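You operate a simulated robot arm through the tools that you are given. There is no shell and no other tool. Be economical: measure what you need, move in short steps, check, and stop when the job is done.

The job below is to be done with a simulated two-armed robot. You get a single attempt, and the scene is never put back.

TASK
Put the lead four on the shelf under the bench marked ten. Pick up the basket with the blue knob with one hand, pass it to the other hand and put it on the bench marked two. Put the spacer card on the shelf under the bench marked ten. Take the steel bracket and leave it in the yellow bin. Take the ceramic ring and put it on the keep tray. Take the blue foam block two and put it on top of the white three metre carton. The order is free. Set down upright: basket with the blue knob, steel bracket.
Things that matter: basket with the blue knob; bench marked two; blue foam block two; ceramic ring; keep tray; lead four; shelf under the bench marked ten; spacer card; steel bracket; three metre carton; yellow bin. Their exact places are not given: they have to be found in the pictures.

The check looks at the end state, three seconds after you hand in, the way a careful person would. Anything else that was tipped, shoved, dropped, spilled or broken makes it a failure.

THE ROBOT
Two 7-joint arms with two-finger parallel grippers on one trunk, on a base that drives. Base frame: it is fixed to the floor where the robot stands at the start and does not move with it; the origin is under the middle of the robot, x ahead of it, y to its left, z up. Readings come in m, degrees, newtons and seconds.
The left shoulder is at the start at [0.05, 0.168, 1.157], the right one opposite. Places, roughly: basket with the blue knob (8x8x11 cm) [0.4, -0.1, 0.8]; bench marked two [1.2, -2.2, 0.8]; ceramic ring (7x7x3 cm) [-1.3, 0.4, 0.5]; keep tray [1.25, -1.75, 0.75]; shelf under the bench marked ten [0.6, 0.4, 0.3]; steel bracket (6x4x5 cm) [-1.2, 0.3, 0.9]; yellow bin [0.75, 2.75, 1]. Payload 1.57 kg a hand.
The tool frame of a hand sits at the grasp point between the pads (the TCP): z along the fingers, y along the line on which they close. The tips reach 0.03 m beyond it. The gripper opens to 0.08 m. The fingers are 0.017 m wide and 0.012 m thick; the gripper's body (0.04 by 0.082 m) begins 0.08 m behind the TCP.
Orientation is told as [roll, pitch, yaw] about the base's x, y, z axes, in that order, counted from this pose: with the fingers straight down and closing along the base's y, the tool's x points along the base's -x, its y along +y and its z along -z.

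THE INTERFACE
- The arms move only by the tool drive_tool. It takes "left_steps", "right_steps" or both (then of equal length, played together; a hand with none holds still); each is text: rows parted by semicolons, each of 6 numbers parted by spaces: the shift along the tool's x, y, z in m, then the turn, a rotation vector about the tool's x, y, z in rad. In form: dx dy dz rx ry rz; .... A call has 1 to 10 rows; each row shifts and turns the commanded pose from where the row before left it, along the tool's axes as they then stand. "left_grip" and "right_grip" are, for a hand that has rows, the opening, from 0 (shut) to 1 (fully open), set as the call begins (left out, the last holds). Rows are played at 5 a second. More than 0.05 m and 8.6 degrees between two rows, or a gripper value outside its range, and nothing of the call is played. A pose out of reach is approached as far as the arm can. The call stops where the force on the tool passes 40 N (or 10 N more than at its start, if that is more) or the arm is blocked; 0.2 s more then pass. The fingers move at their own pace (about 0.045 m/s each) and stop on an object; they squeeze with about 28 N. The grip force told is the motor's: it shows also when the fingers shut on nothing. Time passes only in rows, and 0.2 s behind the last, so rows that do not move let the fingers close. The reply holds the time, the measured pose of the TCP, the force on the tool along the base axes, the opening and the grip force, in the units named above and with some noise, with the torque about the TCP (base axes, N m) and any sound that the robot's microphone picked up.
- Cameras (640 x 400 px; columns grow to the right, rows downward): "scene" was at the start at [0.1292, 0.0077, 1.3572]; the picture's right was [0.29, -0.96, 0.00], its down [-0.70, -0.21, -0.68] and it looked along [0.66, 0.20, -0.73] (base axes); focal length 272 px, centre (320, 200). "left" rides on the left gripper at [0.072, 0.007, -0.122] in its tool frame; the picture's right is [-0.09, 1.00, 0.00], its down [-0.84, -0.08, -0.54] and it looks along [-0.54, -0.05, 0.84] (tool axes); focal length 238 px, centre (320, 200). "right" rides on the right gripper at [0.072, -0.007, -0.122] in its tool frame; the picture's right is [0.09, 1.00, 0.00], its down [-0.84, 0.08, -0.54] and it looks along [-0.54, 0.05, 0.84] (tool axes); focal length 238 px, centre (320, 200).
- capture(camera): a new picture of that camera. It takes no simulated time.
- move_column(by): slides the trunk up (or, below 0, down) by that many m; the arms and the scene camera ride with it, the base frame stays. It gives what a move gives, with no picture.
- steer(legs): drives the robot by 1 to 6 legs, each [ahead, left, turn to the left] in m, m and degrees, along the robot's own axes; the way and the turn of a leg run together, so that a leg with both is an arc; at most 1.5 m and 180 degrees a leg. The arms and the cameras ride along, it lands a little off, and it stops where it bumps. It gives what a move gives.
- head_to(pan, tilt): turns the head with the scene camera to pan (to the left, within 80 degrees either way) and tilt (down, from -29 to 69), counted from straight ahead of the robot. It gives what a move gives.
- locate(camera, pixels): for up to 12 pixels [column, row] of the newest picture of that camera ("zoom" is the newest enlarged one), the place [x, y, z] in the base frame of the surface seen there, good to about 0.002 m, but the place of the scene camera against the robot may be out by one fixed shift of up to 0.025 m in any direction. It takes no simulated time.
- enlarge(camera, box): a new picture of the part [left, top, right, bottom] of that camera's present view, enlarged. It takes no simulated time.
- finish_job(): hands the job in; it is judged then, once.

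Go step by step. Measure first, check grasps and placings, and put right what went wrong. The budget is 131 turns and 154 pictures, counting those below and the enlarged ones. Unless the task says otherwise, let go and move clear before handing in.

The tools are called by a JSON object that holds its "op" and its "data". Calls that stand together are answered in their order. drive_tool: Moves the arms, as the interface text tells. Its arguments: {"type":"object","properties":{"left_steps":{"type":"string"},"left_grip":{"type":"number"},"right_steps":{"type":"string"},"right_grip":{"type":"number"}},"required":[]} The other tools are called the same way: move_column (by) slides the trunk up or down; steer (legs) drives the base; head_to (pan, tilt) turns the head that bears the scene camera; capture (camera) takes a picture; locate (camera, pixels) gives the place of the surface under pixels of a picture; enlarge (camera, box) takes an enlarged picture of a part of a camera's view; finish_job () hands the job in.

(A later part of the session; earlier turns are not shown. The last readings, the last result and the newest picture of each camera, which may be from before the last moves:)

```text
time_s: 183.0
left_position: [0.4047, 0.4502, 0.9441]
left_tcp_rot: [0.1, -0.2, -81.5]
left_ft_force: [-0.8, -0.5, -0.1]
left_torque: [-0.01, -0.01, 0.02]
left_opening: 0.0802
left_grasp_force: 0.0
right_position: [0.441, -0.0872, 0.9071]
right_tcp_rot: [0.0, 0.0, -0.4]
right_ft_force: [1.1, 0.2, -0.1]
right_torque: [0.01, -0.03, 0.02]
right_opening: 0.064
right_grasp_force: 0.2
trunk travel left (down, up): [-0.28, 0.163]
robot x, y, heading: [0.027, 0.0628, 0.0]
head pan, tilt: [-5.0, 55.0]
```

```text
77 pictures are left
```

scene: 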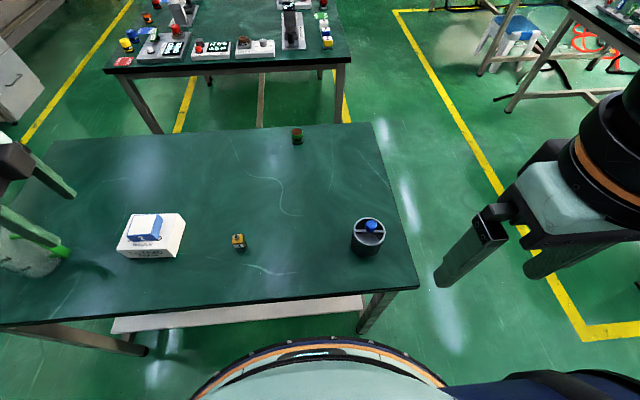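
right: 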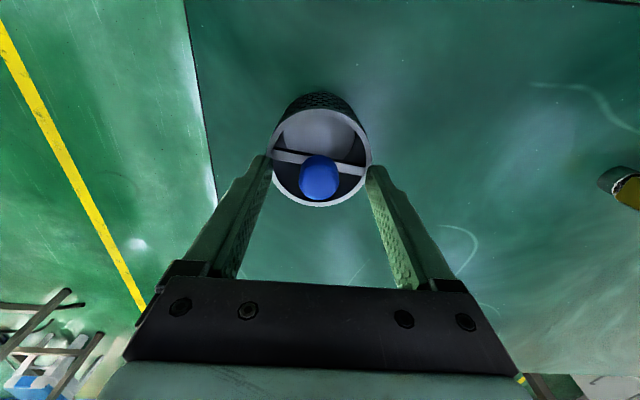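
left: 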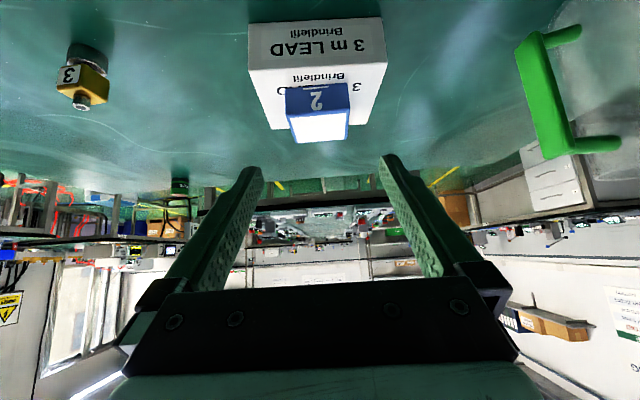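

Fingers straddle the knob (320,178). Grip and lift 9 cm.

{"op": "drive_tool", "data": {"right_steps": "0 0 0 0 0 0; 0 0 0 0 0 0; 0 0 0 0 0 0; 0 0 0 0 0 0; 0 0 0 0 0 0", "right_grip": 0}}

{"op": "drive_tool", "data": {"right_steps": "0 0 -0.02 0 0 0; 0 0 -0.03 0 0 0; 0 0 -0.04 0 0 0; 0 0 0 0 0 0"}}

{"op": "capture", "data": {"camera": "right"}}

{"op": "capture", "data": {"camera": "scene"}}

```text
time_s: 184.2
left_position: [0.4041, 0.4504, 0.9432]
left_tcp_rot: [0.0, -0.2, -81.6]
left_ft_force: [-0.4, -0.8, 0.6]
left_torque: [0.04, 0.02, 0.01]
left_opening: 0.0799
left_grasp_force: 0.1
right_position: [0.4408, -0.0873, 0.9091]
right_tcp_rot: [0.0, -0.1, -0.3]
right_ft_force: [0.6, 0.2, 0.8]
right_torque: [-0.02, 0.01, 0.02]
right_opening: 0.0249
right_grasp_force: 27.7
trunk travel left (down, up): [-0.28, 0.163]
robot x, y, heading: [0.0269, 0.067, -0.0]
head pan, tilt: [-5.0, 55.0]
```

```text
time_s: 185.2
left_position: [0.406, 0.4508, 0.944]
left_tcp_rot: [0.0, -0.2, -81.6]
left_ft_force: [0.1, -1.0, 0.8]
left_torque: [0.0, 0.0, 0.02]
left_opening: 0.0801
left_grasp_force: 0.1
right_position: [0.4419, -0.0865, 0.9966]
right_tcp_rot: [-0.1, 0.1, -0.3]
right_ft_force: [-1.0, -0.1, -1.5]
right_torque: [0.02, 0.01, -0.01]
right_opening: 0.0247
right_grasp_force: 27.7
trunk travel left (down, up): [-0.28, 0.163]
robot x, y, heading: [0.0281, 0.0636, -0.0]
head pan, tilt: [-5.0, 55.0]
```

```text
76 pictures are left
```

right: 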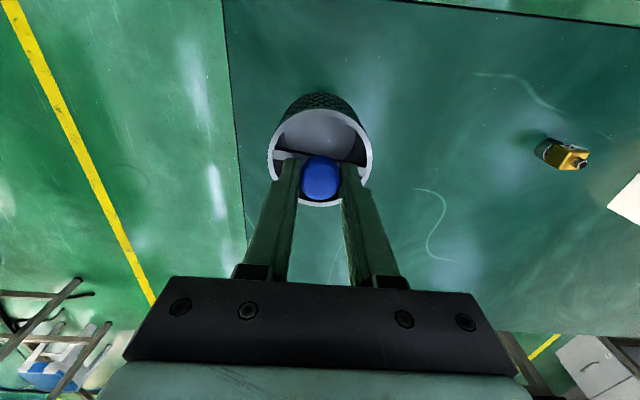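

```text
75 pictures are left
```

scene: 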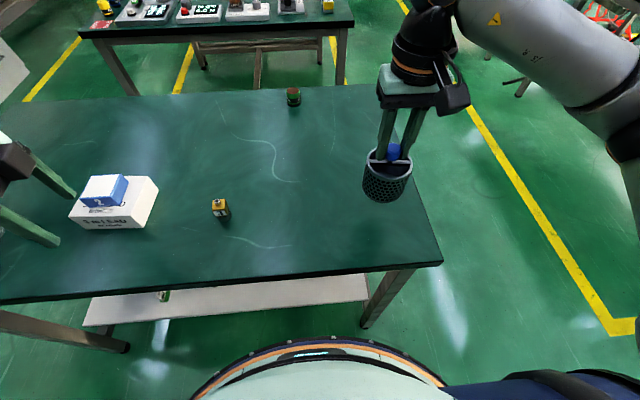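

Basket held by the knob and hanging level. Bring it to mid-body, raise, and bring the left hand over to the left of it.

{"op": "drive_tool", "data": {"right_steps": "0 0.038 -0.0125 0 0 0; 0 0.038 -0.0125 0 0 0; 0 0.038 -0.0125 0 0 0; 0 0.038 -0.0125 0 0 0; 0 0 0 0 0 0"}}

{"op": "drive_tool", "data": {"left_steps": "0 0 -0.045 0 0 0.073; 0 0 -0.045 0 0 0.073; 0 0 -0.045 0 0 0; -0.0415 0 0 0 0 0; -0.0415 0 0 0 0 0; -0.0415 0 0 0 0 0; -0.0415 0 0 0 0 0; -0.0415 0 0 0 0 0; -0.0415 0 0 0 0 0; 0 0 0 0 0 0", "left_grip": 0.3}}

{"op": "drive_tool", "data": {"left_steps": "0 0 0 0 -0.102 0; 0 0 0 0 -0.102 0; 0 0 0 0 -0.102 0; 0 0 0 0 -0.102 0; 0 0 0 0 -0.102 0; 0 0 0 0 -0.102 0; 0 0 0 0 0 0"}}

{"op": "capture", "data": {"camera": "left"}}

{"op": "capture", "data": {"camera": "scene"}}

```text
time_s: 186.4
left_position: [0.4049, 0.4499, 0.9447]
left_tcp_rot: [0.0, -0.2, -81.7]
left_ft_force: [-0.2, 0.7, -0.4]
left_torque: [0.01, -0.03, 0.02]
left_opening: 0.08
left_grasp_force: 0.0
right_position: [0.4414, 0.0637, 1.0455]
right_tcp_rot: [0.0, 0.0, -0.3]
right_ft_force: [0.0, 0.9, -2.5]
right_torque: [0.0, -0.04, 0.01]
right_opening: 0.0248
right_grasp_force: 28.0
trunk travel left (down, up): [-0.28, 0.163]
robot x, y, heading: [0.0275, 0.0626, -0.1]
head pan, tilt: [-5.0, 55.0]
```

```text
time_s: 188.6
left_position: [0.4043, 0.1993, 1.0805]
left_tcp_rot: [0.2, -0.2, -89.9]
left_ft_force: [0.9, 0.0, 0.6]
left_torque: [0.02, -0.02, -0.03]
left_opening: 0.024
left_grasp_force: 0.0
right_position: [0.4419, 0.0643, 1.0448]
right_tcp_rot: [0.0, -0.1, -0.3]
right_ft_force: [0.0, 0.4, -0.9]
right_torque: [0.02, 0.01, -0.02]
right_opening: 0.0246
right_grasp_force: 27.6
trunk travel left (down, up): [-0.28, 0.163]
robot x, y, heading: [0.0255, 0.0638, -0.3]
head pan, tilt: [-5.0, 55.0]
```

```text
time_s: 190.2
left_position: [0.4051, 0.2002, 1.0789]
left_tcp_rot: [0.0, -35.3, -90.0]
left_ft_force: [-0.1, -0.2, 0.3]
left_torque: [0.01, 0.0, 0.02]
left_opening: 0.024
left_grasp_force: 0.0
right_position: [0.441, 0.0659, 1.0438]
right_tcp_rot: [0.0, 0.0, -0.4]
right_ft_force: [-0.5, 0.7, -0.8]
right_torque: [0.0, 0.03, 0.0]
right_opening: 0.0247
right_grasp_force: 28.1
trunk travel left (down, up): [-0.28, 0.163]
robot x, y, heading: [0.0302, 0.0652, -0.2]
head pan, tilt: [-5.0, 55.0]
```

```text
74 pictures are left
```

left: 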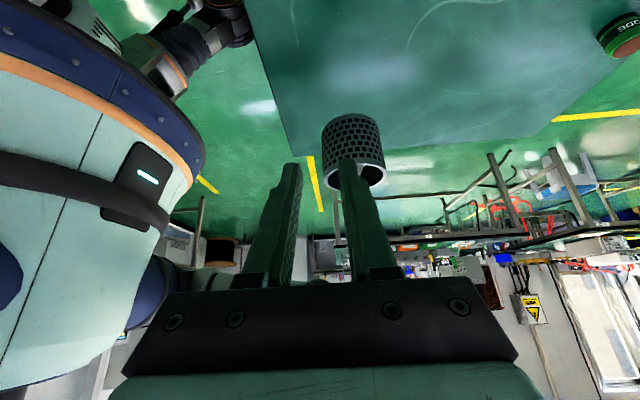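

```text
73 pictures are left
```

scene: 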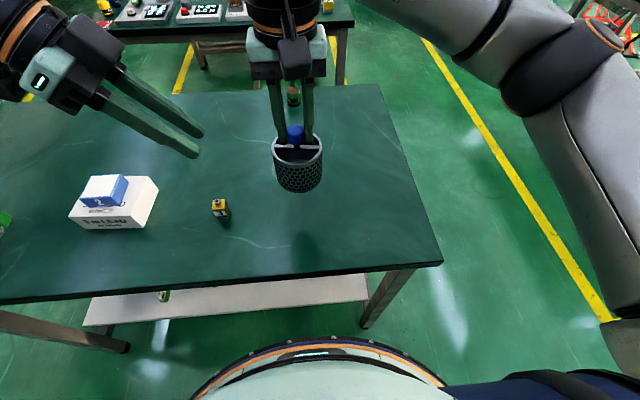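

{"op": "enlarge", "data": {"camera": "left", "box": [280, 100, 420, 200]}}

{"op": "locate", "data": {"camera": "zoom", "pixels": [[205, 250], [200, 270], [480, 325], [440, 300], [430, 365], [195, 200], [225, 290], [330, 190]]}}

```text
4.00 times, centred on (350, 150) of left
```

zoom: 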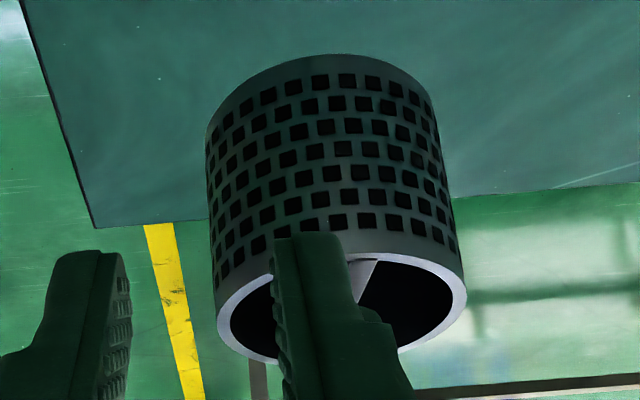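

```text
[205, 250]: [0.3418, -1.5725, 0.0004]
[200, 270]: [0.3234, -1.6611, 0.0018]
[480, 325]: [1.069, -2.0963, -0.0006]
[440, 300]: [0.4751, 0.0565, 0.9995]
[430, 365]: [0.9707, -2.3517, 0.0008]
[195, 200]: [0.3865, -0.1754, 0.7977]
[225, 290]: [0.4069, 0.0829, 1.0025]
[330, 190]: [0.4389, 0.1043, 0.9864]
```

{"op": "locate", "data": {"camera": "zoom", "pixels": [[222, 305], [222, 320], [228, 335], [240, 347], [461, 290], [459, 305], [255, 354], [262, 265], [452, 275], [365, 270]]}}

```text
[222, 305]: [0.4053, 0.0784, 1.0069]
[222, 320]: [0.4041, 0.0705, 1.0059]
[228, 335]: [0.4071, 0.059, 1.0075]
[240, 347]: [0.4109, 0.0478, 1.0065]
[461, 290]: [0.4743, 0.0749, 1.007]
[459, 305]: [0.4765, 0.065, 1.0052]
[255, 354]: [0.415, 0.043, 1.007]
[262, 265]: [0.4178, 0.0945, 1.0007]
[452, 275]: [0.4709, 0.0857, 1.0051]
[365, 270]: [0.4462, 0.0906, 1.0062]
```

Rim: front wall at x≈0.404, z 1.0065. Move to the pre-grasp above the front wall, then check.

{"op": "drive_tool", "data": {"left_steps": "-0.026 0 0.0307 0 0 0; -0.026 0 0.0307 0 0 0; 0 0 0.02 0 0 0; 0 0 0 0 0 0"}}

{"op": "enlarge", "data": {"camera": "left", "box": [230, 60, 430, 210]}}

{"op": "enlarge", "data": {"camera": "scene", "box": [180, 60, 360, 200]}}

```text
time_s: 191.2
left_position: [0.4051, 0.1126, 1.0447]
left_tcp_rot: [0.0, -35.2, -90.0]
left_ft_force: [-0.2, -0.1, 0.0]
left_torque: [0.02, 0.01, 0.01]
left_opening: 0.0242
left_grasp_force: 0.0
right_position: [0.4417, 0.0649, 1.0445]
right_tcp_rot: [0.0, -0.1, -0.2]
right_ft_force: [0.2, 0.6, -1.6]
right_torque: [0.02, 0.01, 0.0]
right_opening: 0.0245
right_grasp_force: 27.6
trunk travel left (down, up): [-0.28, 0.163]
robot x, y, heading: [0.026, 0.0648, -0.0]
head pan, tilt: [-5.0, 55.0]
```

```text
2.67 times, centred on (330, 135) of left
```

zoom: 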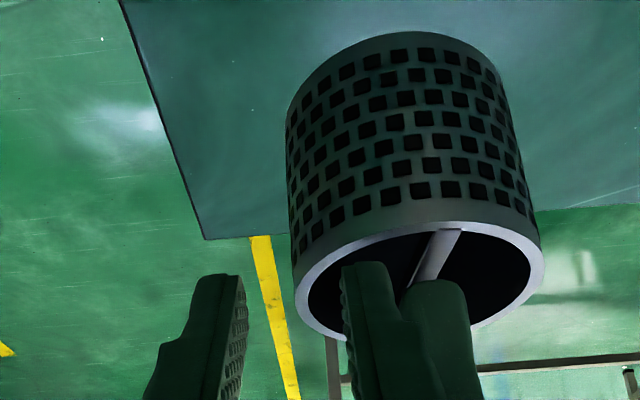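

```text
2.86 times, centred on (270, 130) of scene
```

zoom: 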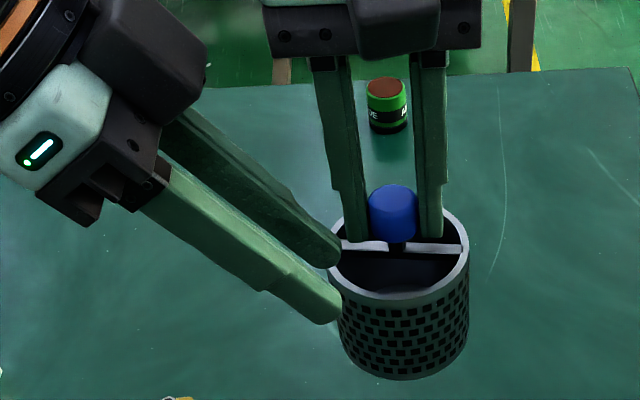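

Inner finger is lined up inside the rim, outer finger outside. Advance 6 cm in small steps.

{"op": "drive_tool", "data": {"left_steps": "0 0 0.015 0 0 0; 0 0 0.015 0 0 0; 0 0 0.015 0 0 0; 0 0 0.015 0 0 0; 0 0 0 0 0 0"}}

{"op": "enlarge", "data": {"camera": "left", "box": [230, 60, 430, 210]}}

{"op": "enlarge", "data": {"camera": "scene", "box": [180, 60, 360, 200]}}

```text
time_s: 192.4
left_position: [0.4052, 0.0782, 0.9915]
left_tcp_rot: [-0.1, -35.1, -89.9]
left_ft_force: [0.3, 0.2, 0.9]
left_torque: [-0.01, -0.02, 0.01]
left_opening: 0.0239
left_grasp_force: 0.2
right_position: [0.4421, 0.0664, 1.0443]
right_tcp_rot: [0.1, 0.0, -0.2]
right_ft_force: [0.5, -0.3, 0.2]
right_torque: [-0.04, 0.0, 0.01]
right_opening: 0.0
right_grasp_force: 21.0
trunk travel left (down, up): [-0.28, 0.163]
robot x, y, heading: [0.0311, 0.0659, -0.1]
head pan, tilt: [-5.0, 55.0]
```

```text
2.67 times, centred on (330, 135) of left
```

zoom: 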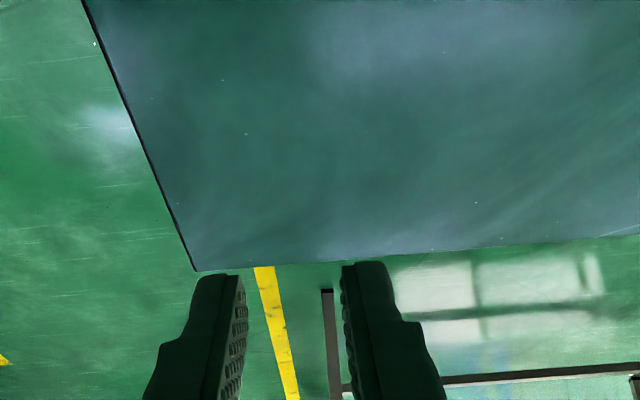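

```text
2.86 times, centred on (270, 130) of scene
```

zoom: 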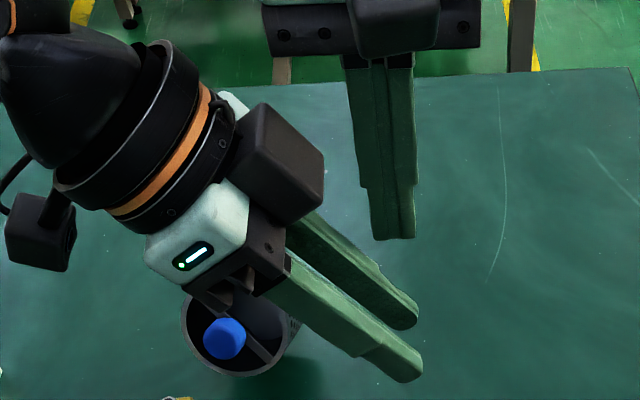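

The basket slipped out of the right hand during the approach. I'll freeze and look at where it is.

{"op": "capture", "data": {"camera": "scene"}}

{"op": "capture", "data": {"camera": "right"}}

{"op": "capture", "data": {"camera": "left"}}

```text
67 pictures are left
```

scene: 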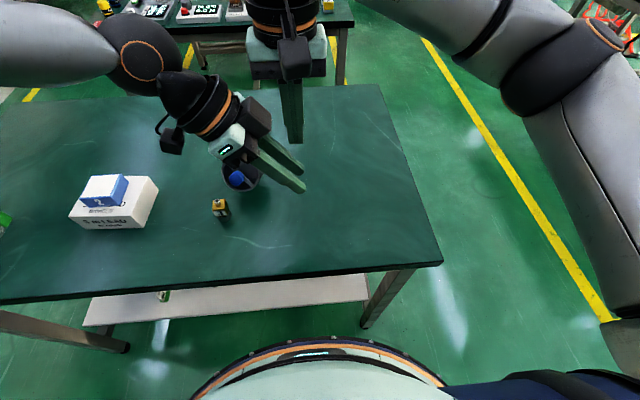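

```text
66 pictures are left
```

right: 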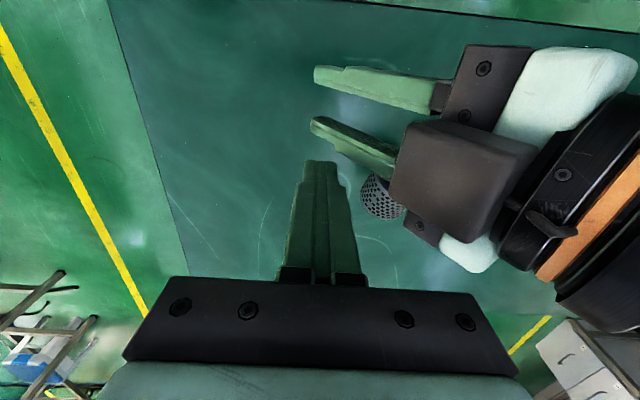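

```text
65 pictures are left
```

left: 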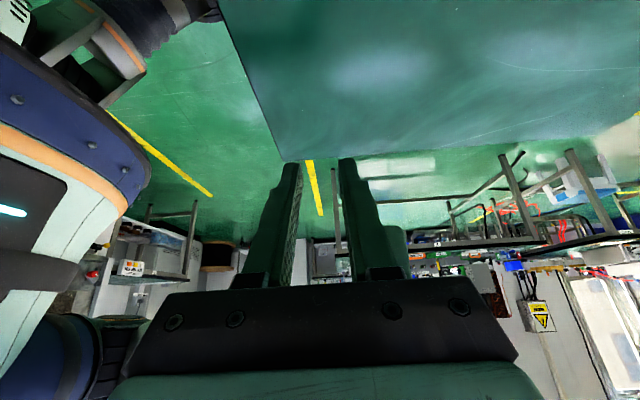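

The basket came to rest on the bench beneath the left hand. Raise the left hand straight up, then aside, and look again.

{"op": "drive_tool", "data": {"left_steps": "-0.023 0 -0.0327 0 0 0; -0.023 0 -0.0327 0 0 0; -0.023 0 -0.0327 0 0 0; -0.023 0 -0.0327 0 0 0; 0.0408 0 -0.0289 0 0 0; 0.0408 0 -0.0289 0 0 0; 0.0408 0 -0.0289 0 0 0; 0.0408 0 -0.0289 0 0 0; 0 0 0 0 0 0"}}

{"op": "capture", "data": {"camera": "scene"}}

{"op": "capture", "data": {"camera": "right"}}

```text
time_s: 193.2
left_position: [0.4023, 0.0847, 1.0847]
left_tcp_rot: [-1.4, -33.8, -88.8]
left_ft_force: [0.6, 0.8, 0.1]
left_torque: [-0.09, 0.01, -0.01]
left_opening: 0.0243
left_grasp_force: 0.4
right_position: [0.4425, 0.0657, 1.0501]
right_tcp_rot: [0.6, -0.4, -0.4]
right_ft_force: [0.2, -0.6, 0.6]
right_torque: [0.1, 0.02, 0.01]
right_opening: 0.0
right_grasp_force: 22.0
trunk travel left (down, up): [-0.28, 0.163]
robot x, y, heading: [0.028, 0.0631, -0.1]
head pan, tilt: [-5.0, 55.0]
stopped in row 3 (right hand): the force on the tool passed its limit (the readings are from after the stop); the commanded pose is now the measured one
```

```text
64 pictures are left
```

scene: 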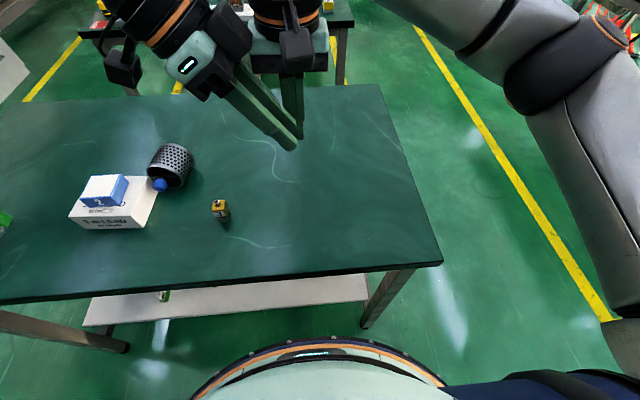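

```text
63 pictures are left
```

right: 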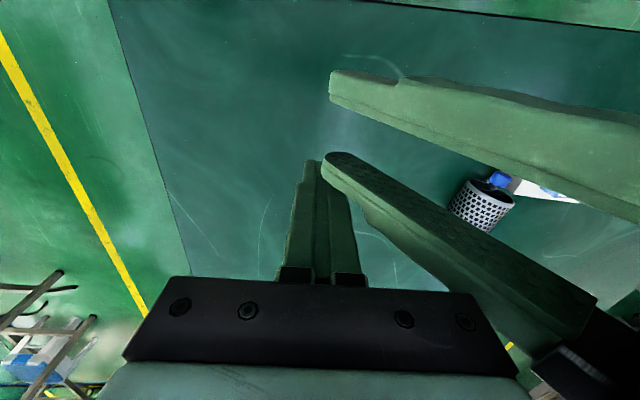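

The basket rolled and lies on its side against the carton; carton and foam are unmoved so far. The left finger touched the right hand going up; move it toward the robot and out along its own axis.

{"op": "drive_tool", "data": {"left_steps": "0 -0.015 -0.01 0 0 0; 0 -0.01 -0.03 0 0 0; 0 0 -0.04 0 0 0; 0 0 -0.04 0 0 0; 0 0 0 0 0 0"}}

{"op": "drive_tool", "data": {"right_steps": "0 -0.04 0 0 0 0; 0 -0.04 0 0 0 0; 0 -0.04 0 0 0 0; 0 0 0 0 0 0", "right_grip": 0.8}}

{"op": "enlarge", "data": {"camera": "scene", "box": [50, 70, 330, 250]}}

```text
time_s: 194.4
left_position: [0.3781, 0.1509, 1.1833]
left_tcp_rot: [-1.6, -33.7, -88.9]
left_ft_force: [-0.5, -0.6, -0.1]
left_torque: [-0.03, -0.01, -0.01]
left_opening: 0.0241
left_grasp_force: 0.0
right_position: [0.4428, 0.0652, 1.05]
right_tcp_rot: [0.6, -0.5, -0.4]
right_ft_force: [0.9, -0.5, 0.5]
right_torque: [-0.02, -0.01, 0.01]
right_opening: 0.0
right_grasp_force: 21.3
trunk travel left (down, up): [-0.28, 0.163]
robot x, y, heading: [0.0297, 0.0629, -0.1]
head pan, tilt: [-5.0, 55.0]
```

```text
time_s: 195.4
left_position: [0.378, 0.1513, 1.1837]
left_tcp_rot: [-1.7, -33.7, -88.8]
left_ft_force: [-0.1, 0.4, -0.5]
left_torque: [-0.02, 0.0, 0.04]
left_opening: 0.0241
left_grasp_force: 0.1
right_position: [0.4427, -0.0545, 1.0499]
right_tcp_rot: [0.6, -0.4, -0.4]
right_ft_force: [-0.3, -0.5, 0.4]
right_torque: [0.04, 0.01, 0.02]
right_opening: 0.0637
right_grasp_force: 0.0
trunk travel left (down, up): [-0.28, 0.163]
robot x, y, heading: [0.0268, 0.0644, -0.6]
head pan, tilt: [-5.0, 55.0]
```

```text
2.22 times, centred on (190, 160) of scene
```

zoom: 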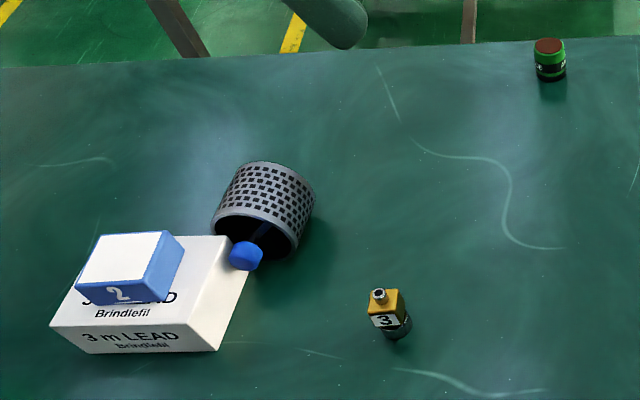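

Only the basket is displaced; the small jar and connector stand. Measure the basket's pose precisely.

{"op": "enlarge", "data": {"camera": "scene", "box": [120, 130, 220, 200]}}

{"op": "locate", "data": {"camera": "zoom", "pixels": [[270, 335], [240, 330], [310, 345], [205, 260], [320, 275], [400, 365], [290, 85], [420, 130], [350, 170], [400, 250], [260, 180], [290, 300]]}}

{"op": "locate", "data": {"camera": "scene", "pixels": [[82, 202], [118, 206], [127, 177], [88, 177], [72, 217], [135, 224], [158, 180], [150, 230]]}}

```text
5.71 times, centred on (170, 165) of scene
```

zoom: 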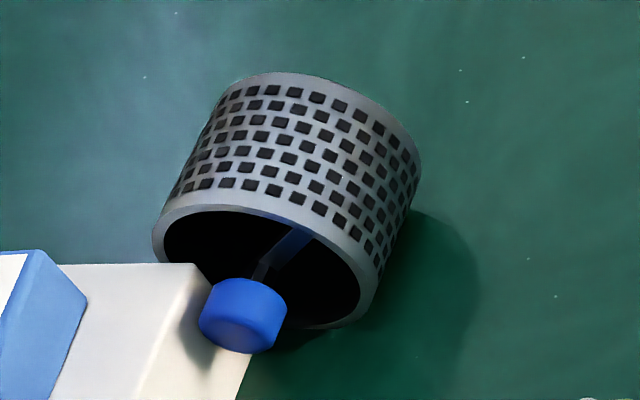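

```text
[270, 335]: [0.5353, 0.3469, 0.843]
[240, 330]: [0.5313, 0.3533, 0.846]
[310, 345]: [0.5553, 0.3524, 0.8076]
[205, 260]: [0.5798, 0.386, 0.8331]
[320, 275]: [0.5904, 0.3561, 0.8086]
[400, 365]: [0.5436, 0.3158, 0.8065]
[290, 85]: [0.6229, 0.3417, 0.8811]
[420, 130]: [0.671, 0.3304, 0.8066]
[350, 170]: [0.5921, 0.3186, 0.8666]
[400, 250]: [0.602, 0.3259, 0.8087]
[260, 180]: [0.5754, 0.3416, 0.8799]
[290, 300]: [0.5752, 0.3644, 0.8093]
```

```text
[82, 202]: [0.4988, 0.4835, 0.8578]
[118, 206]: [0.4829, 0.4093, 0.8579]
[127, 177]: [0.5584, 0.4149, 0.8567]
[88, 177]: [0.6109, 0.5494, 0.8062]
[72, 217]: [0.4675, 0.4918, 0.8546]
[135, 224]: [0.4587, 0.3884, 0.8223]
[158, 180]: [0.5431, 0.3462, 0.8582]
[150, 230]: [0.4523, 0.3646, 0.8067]
```

The basket lies with its opening toward the robot, axis along x, knob beside the carton. I'll use the right hand, horizontal with fingers closing vertically, to grip the upper wall and swing the basket upright. First clear the left hand and strafe left.

{"op": "drive_tool", "data": {"left_steps": "0.0326 -0.025 -0.023 0 0 0; 0.0326 -0.025 -0.023 0 0 0; 0.0326 -0.025 -0.023 0 0 0; 0.0326 -0.025 -0.023 0 0 0; 0 0 0 0 0 0"}}

{"op": "steer", "data": {"legs": [[-0.06, 0, 0], [0, 0.42, 0]]}}

{"op": "drive_tool", "data": {"right_steps": "0 0 0 0 -0.145 0; 0 0 0 0 -0.145 0; 0 0 0 0 -0.145 0; 0 0 0 0 -0.145 0; 0 0 0 0 -0.145 0; 0 0 0 0 -0.145 0; 0 0 0 0 -0.145 0; 0 0 0 0 -0.145 0; 0 0 0 0 -0.145 0; 0 0 0 0 -0.145 0"}}

{"op": "capture", "data": {"camera": "right"}}

{"op": "capture", "data": {"camera": "scene"}}

```text
time_s: 196.6
left_position: [0.28, 0.3091, 1.1924]
left_tcp_rot: [-1.7, -33.6, -88.8]
left_ft_force: [-0.3, -0.1, 0.5]
left_torque: [-0.03, 0.01, 0.01]
left_opening: 0.0241
left_grasp_force: 0.1
right_position: [0.4429, -0.0567, 1.0484]
right_tcp_rot: [0.6, -0.3, -0.4]
right_ft_force: [-0.7, -0.7, 0.2]
right_torque: [-0.01, -0.01, 0.02]
right_opening: 0.0639
right_grasp_force: 0.1
trunk travel left (down, up): [-0.28, 0.163]
robot x, y, heading: [0.0247, 0.0651, -0.4]
head pan, tilt: [-5.0, 55.0]
```

```text
time_s: 199.8
left_position: [0.2195, 0.7324, 1.1917]
left_tcp_rot: [-1.7, -33.8, -88.6]
left_ft_force: [-1.1, -0.1, 0.7]
left_torque: [0.01, 0.0, 0.0]
left_opening: 0.024
left_grasp_force: 0.1
right_position: [0.3842, 0.3691, 1.0485]
right_tcp_rot: [0.6, -0.4, -0.1]
right_ft_force: [0.5, 0.7, 0.0]
right_torque: [-0.01, 0.01, 0.0]
right_opening: 0.064
right_grasp_force: 0.0
trunk travel left (down, up): [-0.28, 0.163]
robot x, y, heading: [-0.032, 0.4885, 0.3]
head pan, tilt: [-5.0, 55.0]
```

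```text
time_s: 201.9
left_position: [0.2189, 0.7333, 1.1906]
left_tcp_rot: [-1.6, -33.8, -88.6]
left_ft_force: [-0.2, 0.4, 0.0]
left_torque: [-0.02, -0.02, -0.02]
left_opening: 0.024
left_grasp_force: 0.1
right_position: [0.4006, 0.3814, 1.05]
right_tcp_rot: [5.2, -83.6, -5.3]
right_ft_force: [-0.2, -1.3, -1.2]
right_torque: [0.02, -0.04, 0.0]
right_opening: 0.064
right_grasp_force: 0.1
right hand out of reach, approached as far as the arm can: row 8, 9
trunk travel left (down, up): [-0.28, 0.163]
robot x, y, heading: [-0.0334, 0.4844, 0.0]
head pan, tilt: [-5.0, 55.0]
```

```text
60 pictures are left
```

right: 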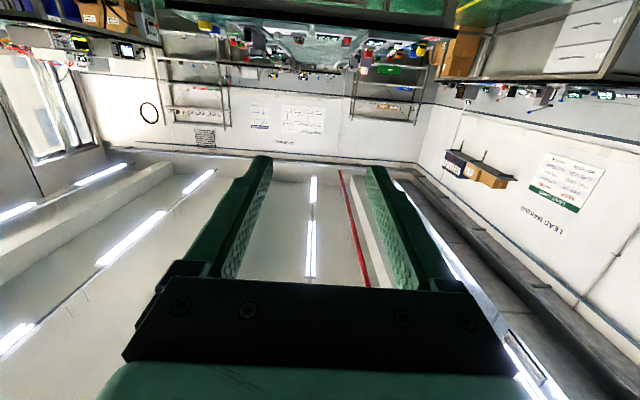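

```text
59 pictures are left
```

scene: 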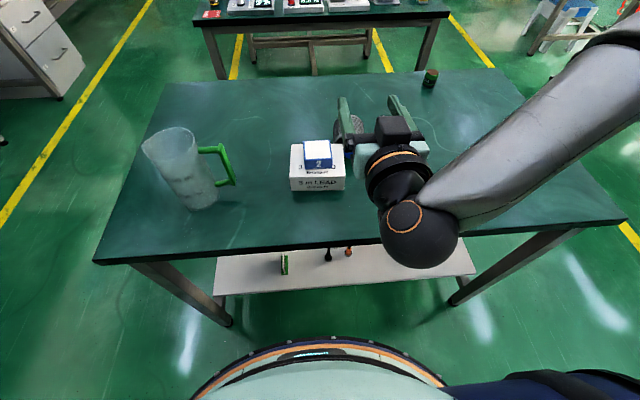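

Right hand is horizontal. Roll it −90° about its own axis so the fingers close vertically with the camera outboard.

{"op": "drive_tool", "data": {"right_steps": "0 0 0 0 0 -0.149; 0 0 0 0 0 -0.149; 0 0 0 0 0 -0.149; 0 0 0 0 0 -0.149; 0 0 0 0 0 -0.149; 0 0 0 0 0 -0.149; 0 0 0 0 0 -0.149; 0 0 0 0 0 -0.149; 0 0 0 0 0 -0.149; 0 0 0 0 0 -0.149"}}

{"op": "capture", "data": {"camera": "right"}}

{"op": "capture", "data": {"camera": "scene"}}

```text
time_s: 204.2
left_position: [0.2188, 0.7319, 1.1923]
left_tcp_rot: [-1.6, -33.6, -88.6]
left_ft_force: [0.7, -1.0, 0.2]
left_torque: [0.01, -0.01, 0.02]
left_opening: 0.0241
left_grasp_force: 0.0
right_position: [0.4009, 0.3802, 1.0486]
right_tcp_rot: [-83.5, -5.1, 89.3]
right_ft_force: [-0.4, 0.2, 0.7]
right_torque: [0.0, 0.0, -0.02]
right_opening: 0.0639
right_grasp_force: 0.0
trunk travel left (down, up): [-0.28, 0.163]
robot x, y, heading: [-0.0315, 0.4851, 0.3]
head pan, tilt: [-5.0, 55.0]
```

```text
58 pictures are left
```

right: 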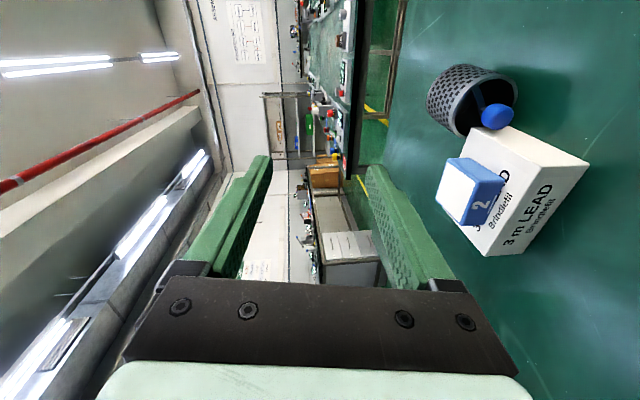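

```text
57 pictures are left
```

scene: 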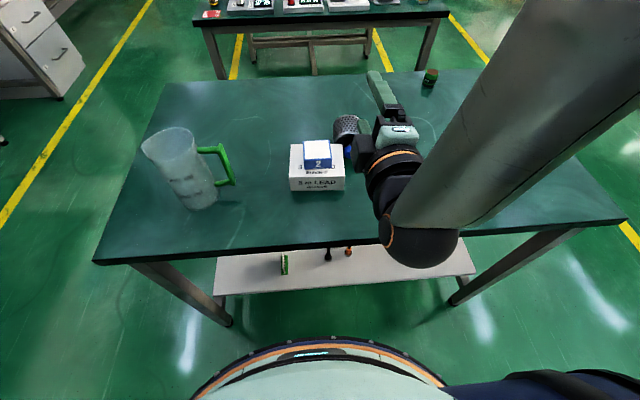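

Camera is outboard. Measure the basket from this view.

{"op": "enlarge", "data": {"camera": "right", "box": [410, 50, 530, 150]}}

{"op": "locate", "data": {"camera": "zoom", "pixels": [[200, 215], [240, 165], [270, 128], [330, 100], [215, 280], [410, 160], [465, 270], [420, 285], [350, 180], [130, 80], [280, 45], [235, 310]]}}

{"op": "locate", "data": {"camera": "right", "pixels": [[500, 132], [455, 225], [485, 250], [585, 165], [440, 205], [470, 180], [505, 175]]}}

```text
4.00 times, centred on (470, 100) of right
```

zoom: 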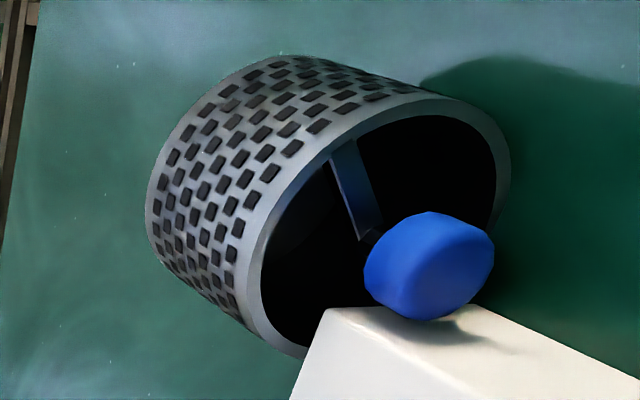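

```text
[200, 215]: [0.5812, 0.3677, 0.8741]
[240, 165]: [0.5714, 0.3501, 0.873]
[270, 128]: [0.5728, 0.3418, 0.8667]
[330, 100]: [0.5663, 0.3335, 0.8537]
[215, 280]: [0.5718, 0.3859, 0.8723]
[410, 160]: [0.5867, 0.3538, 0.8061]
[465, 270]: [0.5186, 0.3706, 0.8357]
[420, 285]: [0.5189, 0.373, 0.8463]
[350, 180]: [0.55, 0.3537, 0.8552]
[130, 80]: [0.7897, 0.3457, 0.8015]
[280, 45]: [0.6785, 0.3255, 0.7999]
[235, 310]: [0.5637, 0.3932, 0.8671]
```

```text
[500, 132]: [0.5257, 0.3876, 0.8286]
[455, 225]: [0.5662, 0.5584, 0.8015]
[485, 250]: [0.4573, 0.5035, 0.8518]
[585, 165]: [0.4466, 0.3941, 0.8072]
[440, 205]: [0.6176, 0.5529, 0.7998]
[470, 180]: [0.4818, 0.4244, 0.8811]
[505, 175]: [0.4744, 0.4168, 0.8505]
```

Yaw-0 approach with vertical closing can reach the knob between carton and connector if the palm block clears the carton corner. Measure the palm block's extent relative to the TCP.

{"op": "enlarge", "data": {"camera": "scene", "box": [330, 60, 450, 200]}}

{"op": "locate", "data": {"camera": "scene", "pixels": [[356, 138], [356, 165], [368, 138], [362, 150], [385, 120], [372, 75], [390, 130], [365, 125], [375, 165], [400, 135]]}}

```text
2.86 times, centred on (390, 130) of scene
```

zoom: 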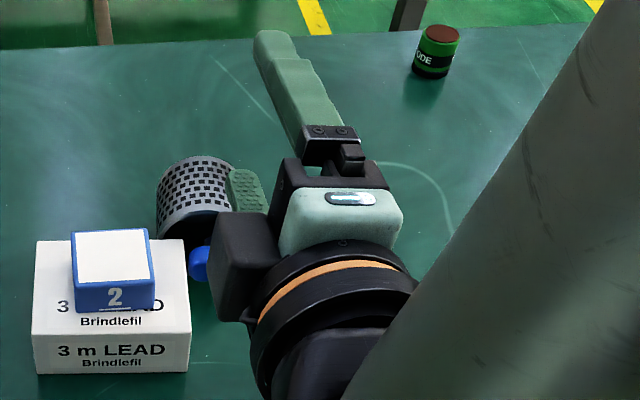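

```text
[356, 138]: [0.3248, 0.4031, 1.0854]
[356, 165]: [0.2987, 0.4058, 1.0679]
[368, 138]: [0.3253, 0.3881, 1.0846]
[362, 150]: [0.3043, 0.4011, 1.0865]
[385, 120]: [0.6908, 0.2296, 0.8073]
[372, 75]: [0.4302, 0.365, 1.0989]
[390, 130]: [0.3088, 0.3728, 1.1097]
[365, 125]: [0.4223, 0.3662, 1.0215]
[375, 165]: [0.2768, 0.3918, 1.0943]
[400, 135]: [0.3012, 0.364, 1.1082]
```

Palm block front sits 8.8 cm behind the TCP, so a straight yaw-0 approach clears the carton corner by about 2 cm. Correct the roll, increase the slope to ~12°, and descend to the pre-grasp in front of the knob.

{"op": "drive_tool", "data": {"right_steps": "0 0 0 -0.047 0 -0.045; 0 0 0 -0.047 0 -0.045; 0 0 0 0 0 0", "right_grip": 0.44}}

{"op": "drive_tool", "data": {"right_steps": "0.0018 0.0351 0.0175 0 0 0; 0.0018 0.0351 0.0175 0 0 0; 0.0018 0.0351 0.0175 0 0 0; 0.0018 0.0351 0.0175 0 0 0; 0 0 0 0 0 0"}}

{"op": "capture", "data": {"camera": "right"}}

{"op": "capture", "data": {"camera": "scene"}}

```text
time_s: 204.9
left_position: [0.2191, 0.733, 1.1913]
left_tcp_rot: [-1.5, -33.7, -88.6]
left_ft_force: [0.1, -0.2, 0.5]
left_torque: [0.04, 0.03, -0.03]
left_opening: 0.0244
left_grasp_force: 0.2
right_position: [0.4018, 0.3812, 1.049]
right_tcp_rot: [-77.9, 0.0, 90.2]
right_ft_force: [-0.2, 0.6, -0.6]
right_torque: [0.0, -0.01, 0.01]
right_opening: 0.0352
right_grasp_force: 0.2
trunk travel left (down, up): [-0.28, 0.163]
robot x, y, heading: [-0.0274, 0.4872, 0.1]
head pan, tilt: [-5.0, 55.0]
```

```text
time_s: 206.2
left_position: [0.2188, 0.7314, 1.1925]
left_tcp_rot: [-1.7, -33.7, -88.6]
left_ft_force: [0.5, 0.7, 0.3]
left_torque: [0.01, 0.02, -0.02]
left_opening: 0.0242
left_grasp_force: 0.0
right_position: [0.4362, 0.3957, 0.9107]
right_tcp_rot: [-77.9, 0.0, 89.9]
right_ft_force: [0.7, 0.2, 0.0]
right_torque: [-0.05, -0.03, -0.02]
right_opening: 0.0352
right_grasp_force: 0.0
right hand out of reach, approached as far as the arm can: row 3, 4
trunk travel left (down, up): [-0.28, 0.163]
robot x, y, heading: [-0.0312, 0.4871, 0.0]
head pan, tilt: [-5.0, 55.0]
```

```text
54 pictures are left
```

right: 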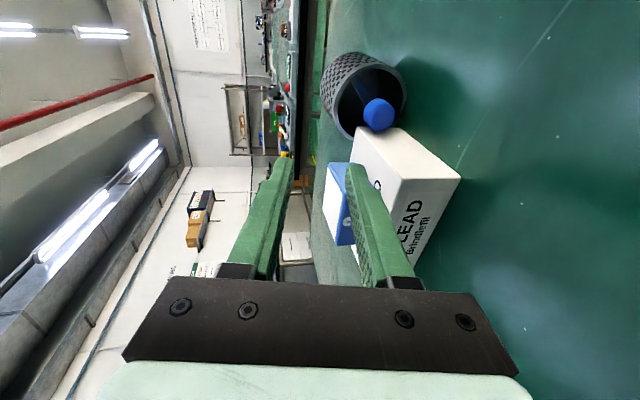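

```text
53 pictures are left
```

scene: 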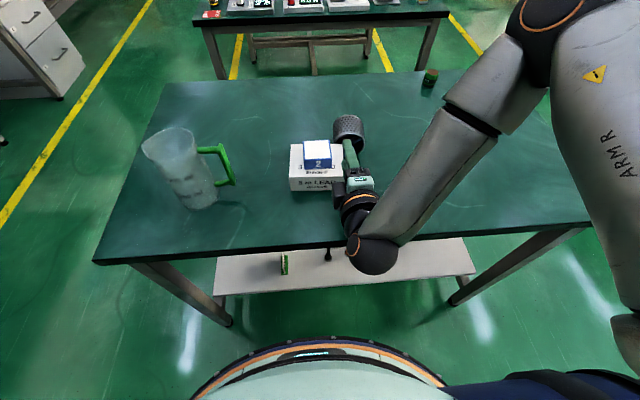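

The arm drifted left at its reach limit. Raise it a bit, shift right, and lower the column instead.

{"op": "drive_tool", "data": {"right_steps": "0.012 -0.0245 -0.0052 0 0 0; 0.013 -0.0245 -0.0052 0 0 0; 0 0 0 0 0 0"}}

{"op": "move_column", "data": {"by": -0.1}}

{"op": "capture", "data": {"camera": "right"}}

```text
time_s: 206.9
left_position: [0.2199, 0.7313, 1.1912]
left_tcp_rot: [-1.6, -33.6, -88.6]
left_ft_force: [0.3, 0.6, -1.0]
left_torque: [-0.01, 0.01, 0.01]
left_opening: 0.024
left_grasp_force: 0.1
right_position: [0.4346, 0.3703, 0.9605]
right_tcp_rot: [-78.1, -0.1, 90.4]
right_ft_force: [-0.2, -0.1, 0.3]
right_torque: [-0.01, 0.02, 0.02]
right_opening: 0.035
right_grasp_force: 0.0
trunk travel left (down, up): [-0.28, 0.163]
robot x, y, heading: [-0.0342, 0.4878, -0.1]
head pan, tilt: [-5.0, 55.0]
```

```text
time_s: 208.3
left_position: [0.2186, 0.7308, 1.0929]
left_tcp_rot: [-1.7, -33.7, -88.5]
left_ft_force: [-0.3, -0.7, 0.1]
left_torque: [0.02, -0.02, -0.02]
left_opening: 0.0238
left_grasp_force: 0.1
right_position: [0.4336, 0.3711, 0.8613]
right_tcp_rot: [-78.1, 0.0, 90.1]
right_ft_force: [0.1, 1.0, -0.2]
right_torque: [-0.01, 0.0, 0.0]
right_opening: 0.035
right_grasp_force: 0.1
trunk travel left (down, up): [-0.18, 0.263]
robot x, y, heading: [-0.0321, 0.482, 0.5]
head pan, tilt: [-5.0, 55.0]
```

```text
52 pictures are left
```

right: 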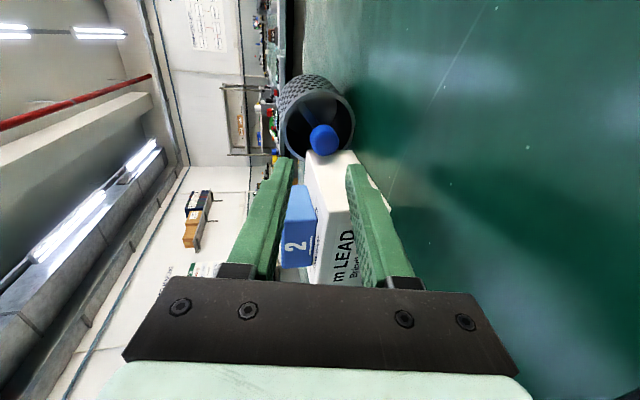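

{"op": "enlarge", "data": {"camera": "right", "box": [260, 60, 400, 200]}}

{"op": "locate", "data": {"camera": "right", "pixels": [[324, 140], [313, 140], [334, 140], [324, 150], [324, 130], [345, 165], [330, 158], [286, 125], [350, 125]]}}

```text
2.86 times, centred on (330, 130) of right
```

zoom: 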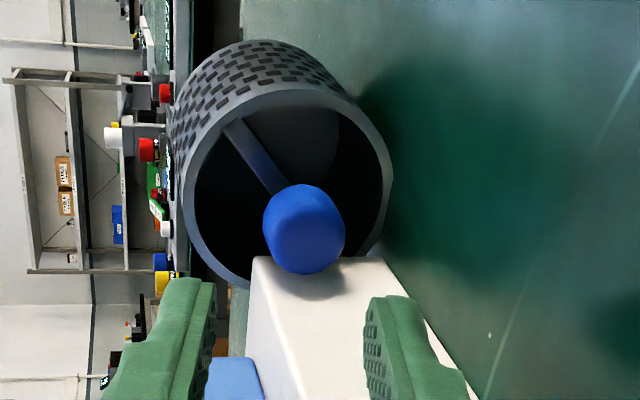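

```text
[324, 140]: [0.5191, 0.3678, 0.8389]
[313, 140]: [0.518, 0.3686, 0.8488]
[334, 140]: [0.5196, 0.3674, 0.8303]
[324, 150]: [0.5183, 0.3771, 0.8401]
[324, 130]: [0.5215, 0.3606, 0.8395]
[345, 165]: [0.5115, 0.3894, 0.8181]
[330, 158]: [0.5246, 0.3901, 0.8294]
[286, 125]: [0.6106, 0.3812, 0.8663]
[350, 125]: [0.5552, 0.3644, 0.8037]
```

Knob end is centred at (0.519, 0.3685, 0.839). Advance 8.5 cm along the fingers in small steps.

{"op": "drive_tool", "data": {"right_steps": "0.0026 0 0.025 0 0 0; 0 0.001 0.025 0 0 0; 0 0 0.02 0 0 0; 0 0 0.015 0 0 0; 0 0 0 0 0 0"}}

{"op": "enlarge", "data": {"camera": "right", "box": [220, 60, 400, 220]}}

{"op": "enlarge", "data": {"camera": "scene", "box": [280, 90, 420, 230]}}

```text
time_s: 209.5
left_position: [0.2195, 0.7308, 1.0924]
left_tcp_rot: [-1.6, -33.7, -88.6]
left_ft_force: [0.0, 0.2, -0.3]
left_torque: [0.01, -0.01, 0.01]
left_opening: 0.0241
left_grasp_force: 0.1
right_position: [0.5159, 0.3856, 0.8536]
right_tcp_rot: [-77.9, -0.2, 89.9]
right_ft_force: [-0.1, -0.9, 0.7]
right_torque: [-0.01, 0.04, 0.01]
right_opening: 0.035
right_grasp_force: 0.0
right hand out of reach, approached as far as the arm can: row 1, 2, 3
trunk travel left (down, up): [-0.18, 0.263]
robot x, y, heading: [-0.0303, 0.4852, 0.5]
head pan, tilt: [-5.0, 55.0]
```

```text
2.50 times, centred on (310, 140) of right
```

zoom: 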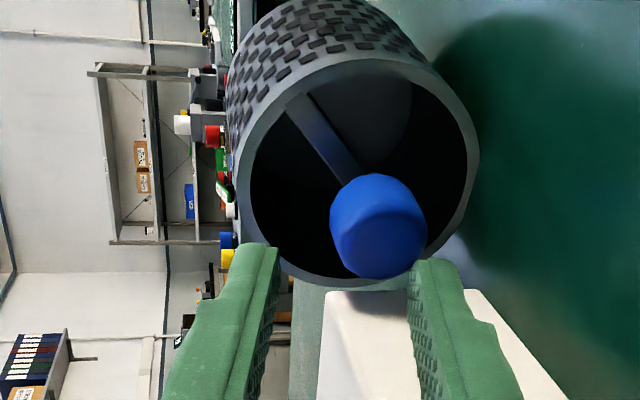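

```text
2.86 times, centred on (350, 160) of scene
```

zoom: 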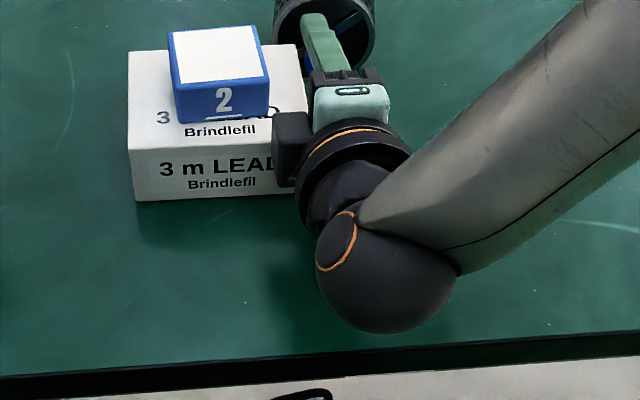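

The arm hit its reach limit again (y drifted 1.7 cm left). Back out, raise the arm 10 cm relative to the shoulder, lower the column by the same, and retry.

{"op": "drive_tool", "data": {"right_steps": "0 0 -0.04 0 0 0; 0 0 -0.04 0 0 0; 0.009 -0.0326 -0.007 0 0 0; 0.009 -0.0326 -0.007 0 0 0; 0 -0.0326 -0.007 0 0 0; 0 0 0 0 0 0"}}

{"op": "move_column", "data": {"by": -0.1}}

{"op": "capture", "data": {"camera": "right"}}

{"op": "locate", "data": {"camera": "right", "pixels": [[324, 140], [330, 170], [315, 120], [350, 130]]}}

```text
time_s: 210.9
left_position: [0.2196, 0.7325, 1.0916]
left_tcp_rot: [-1.7, -33.7, -88.7]
left_ft_force: [-0.8, -0.1, -1.0]
left_torque: [0.01, -0.01, -0.01]
left_opening: 0.024
left_grasp_force: 0.1
right_position: [0.4354, 0.3644, 0.9666]
right_tcp_rot: [-78.1, -0.1, 90.2]
right_ft_force: [0.2, 0.4, -0.5]
right_torque: [-0.01, -0.01, 0.0]
right_opening: 0.0354
right_grasp_force: 0.1
trunk travel left (down, up): [-0.18, 0.263]
robot x, y, heading: [-0.0312, 0.4843, -0.2]
head pan, tilt: [-5.0, 55.0]
```

```text
time_s: 212.2
left_position: [0.2196, 0.7323, 0.9911]
left_tcp_rot: [-1.5, -33.7, -88.6]
left_ft_force: [0.2, -0.6, 0.0]
left_torque: [0.01, -0.01, 0.03]
left_opening: 0.0239
left_grasp_force: 0.0
right_position: [0.4368, 0.3642, 0.8673]
right_tcp_rot: [-78.1, 0.0, 90.1]
right_ft_force: [-1.9, 0.5, 0.2]
right_torque: [0.02, -0.05, 0.01]
right_opening: 0.0353
right_grasp_force: 0.0
trunk travel left (down, up): [-0.08, 0.363]
robot x, y, heading: [-0.0294, 0.4869, 0.2]
head pan, tilt: [-5.0, 55.0]
```

```text
48 pictures are left
```

right: 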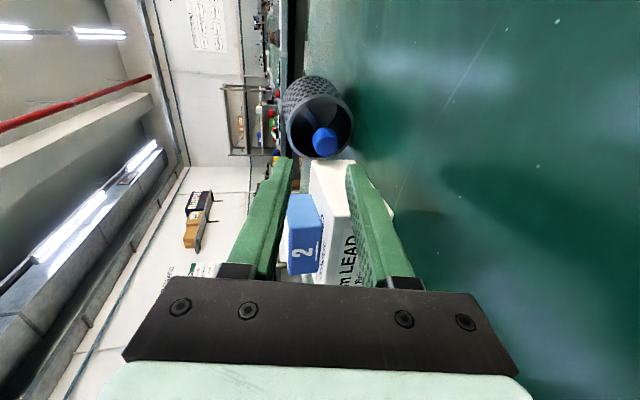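

```text
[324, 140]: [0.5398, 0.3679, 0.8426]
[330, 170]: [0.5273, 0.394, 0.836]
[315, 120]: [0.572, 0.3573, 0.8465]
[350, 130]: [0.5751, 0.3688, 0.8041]
```

The basket had been nudged 2 cm further in; its knob now begins at x=0.540, nearly past the carton. Drive 4 cm closer and re-measure.

{"op": "steer", "data": {"legs": [[0.04, 0, 0]]}}

{"op": "enlarge", "data": {"camera": "right", "box": [240, 60, 400, 200]}}

{"op": "locate", "data": {"camera": "zoom", "pixels": [[330, 270], [300, 270], [360, 270], [330, 240], [330, 295], [220, 200], [420, 230], [290, 90], [370, 330]]}}

```text
time_s: 213.1
left_position: [0.259, 0.7315, 0.9924]
left_tcp_rot: [-1.6, -33.8, -88.5]
left_ft_force: [-0.3, -0.3, 0.7]
left_torque: [-0.04, 0.02, -0.01]
left_opening: 0.0239
left_grasp_force: 0.0
right_position: [0.4774, 0.3645, 0.867]
right_tcp_rot: [-78.1, -0.1, 90.2]
right_ft_force: [-0.8, -1.2, 0.5]
right_torque: [0.01, 0.01, -0.02]
right_opening: 0.0351
right_grasp_force: 0.0
trunk travel left (down, up): [-0.08, 0.363]
robot x, y, heading: [0.0071, 0.4898, 0.1]
head pan, tilt: [-5.0, 55.0]
```

```text
2.86 times, centred on (320, 130) of right
```

zoom: 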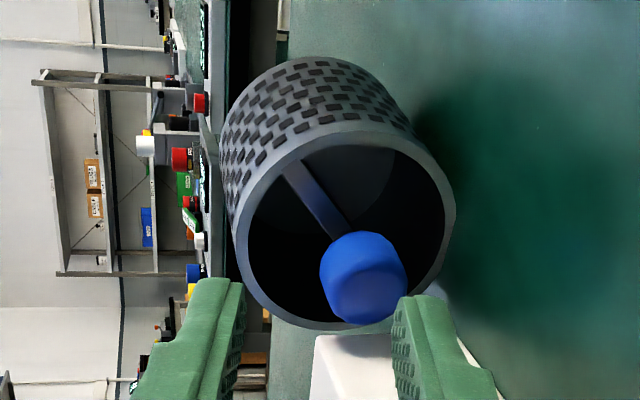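

```text
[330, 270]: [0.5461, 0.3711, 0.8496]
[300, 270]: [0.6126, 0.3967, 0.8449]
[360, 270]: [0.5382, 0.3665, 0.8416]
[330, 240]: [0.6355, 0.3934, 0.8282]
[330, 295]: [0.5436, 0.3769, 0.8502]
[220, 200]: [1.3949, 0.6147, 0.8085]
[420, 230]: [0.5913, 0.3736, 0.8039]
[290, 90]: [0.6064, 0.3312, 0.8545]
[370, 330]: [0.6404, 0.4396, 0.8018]
```

Knob centre axis is y 0.367, z 0.840, starting x 0.538. Align perpendicular first, then advance.

{"op": "drive_tool", "data": {"right_steps": "-0.003 0.0133 0 0 0 0; 0 0 0.025 0 0 0; 0 0 0.025 0 0 0; 0 0 0.014 0 0 0; 0 0 0 0 0 0"}}

{"op": "enlarge", "data": {"camera": "right", "box": [220, 60, 400, 220]}}

```text
time_s: 214.3
left_position: [0.2589, 0.732, 0.9924]
left_tcp_rot: [-1.6, -33.7, -88.5]
left_ft_force: [-0.6, 0.2, 0.0]
left_torque: [0.01, -0.02, 0.0]
left_opening: 0.0241
left_grasp_force: 0.0
right_position: [0.5364, 0.367, 0.8409]
right_tcp_rot: [-78.1, -0.1, 90.2]
right_ft_force: [-0.1, 0.5, 0.8]
right_torque: [0.05, 0.03, 0.03]
right_opening: 0.0352
right_grasp_force: 0.0
trunk travel left (down, up): [-0.08, 0.363]
robot x, y, heading: [0.0082, 0.4877, 0.0]
head pan, tilt: [-5.0, 55.0]
```

```text
2.50 times, centred on (310, 140) of right
```

zoom: 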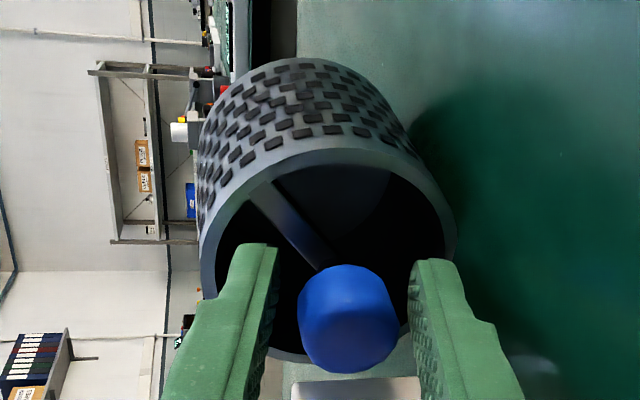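

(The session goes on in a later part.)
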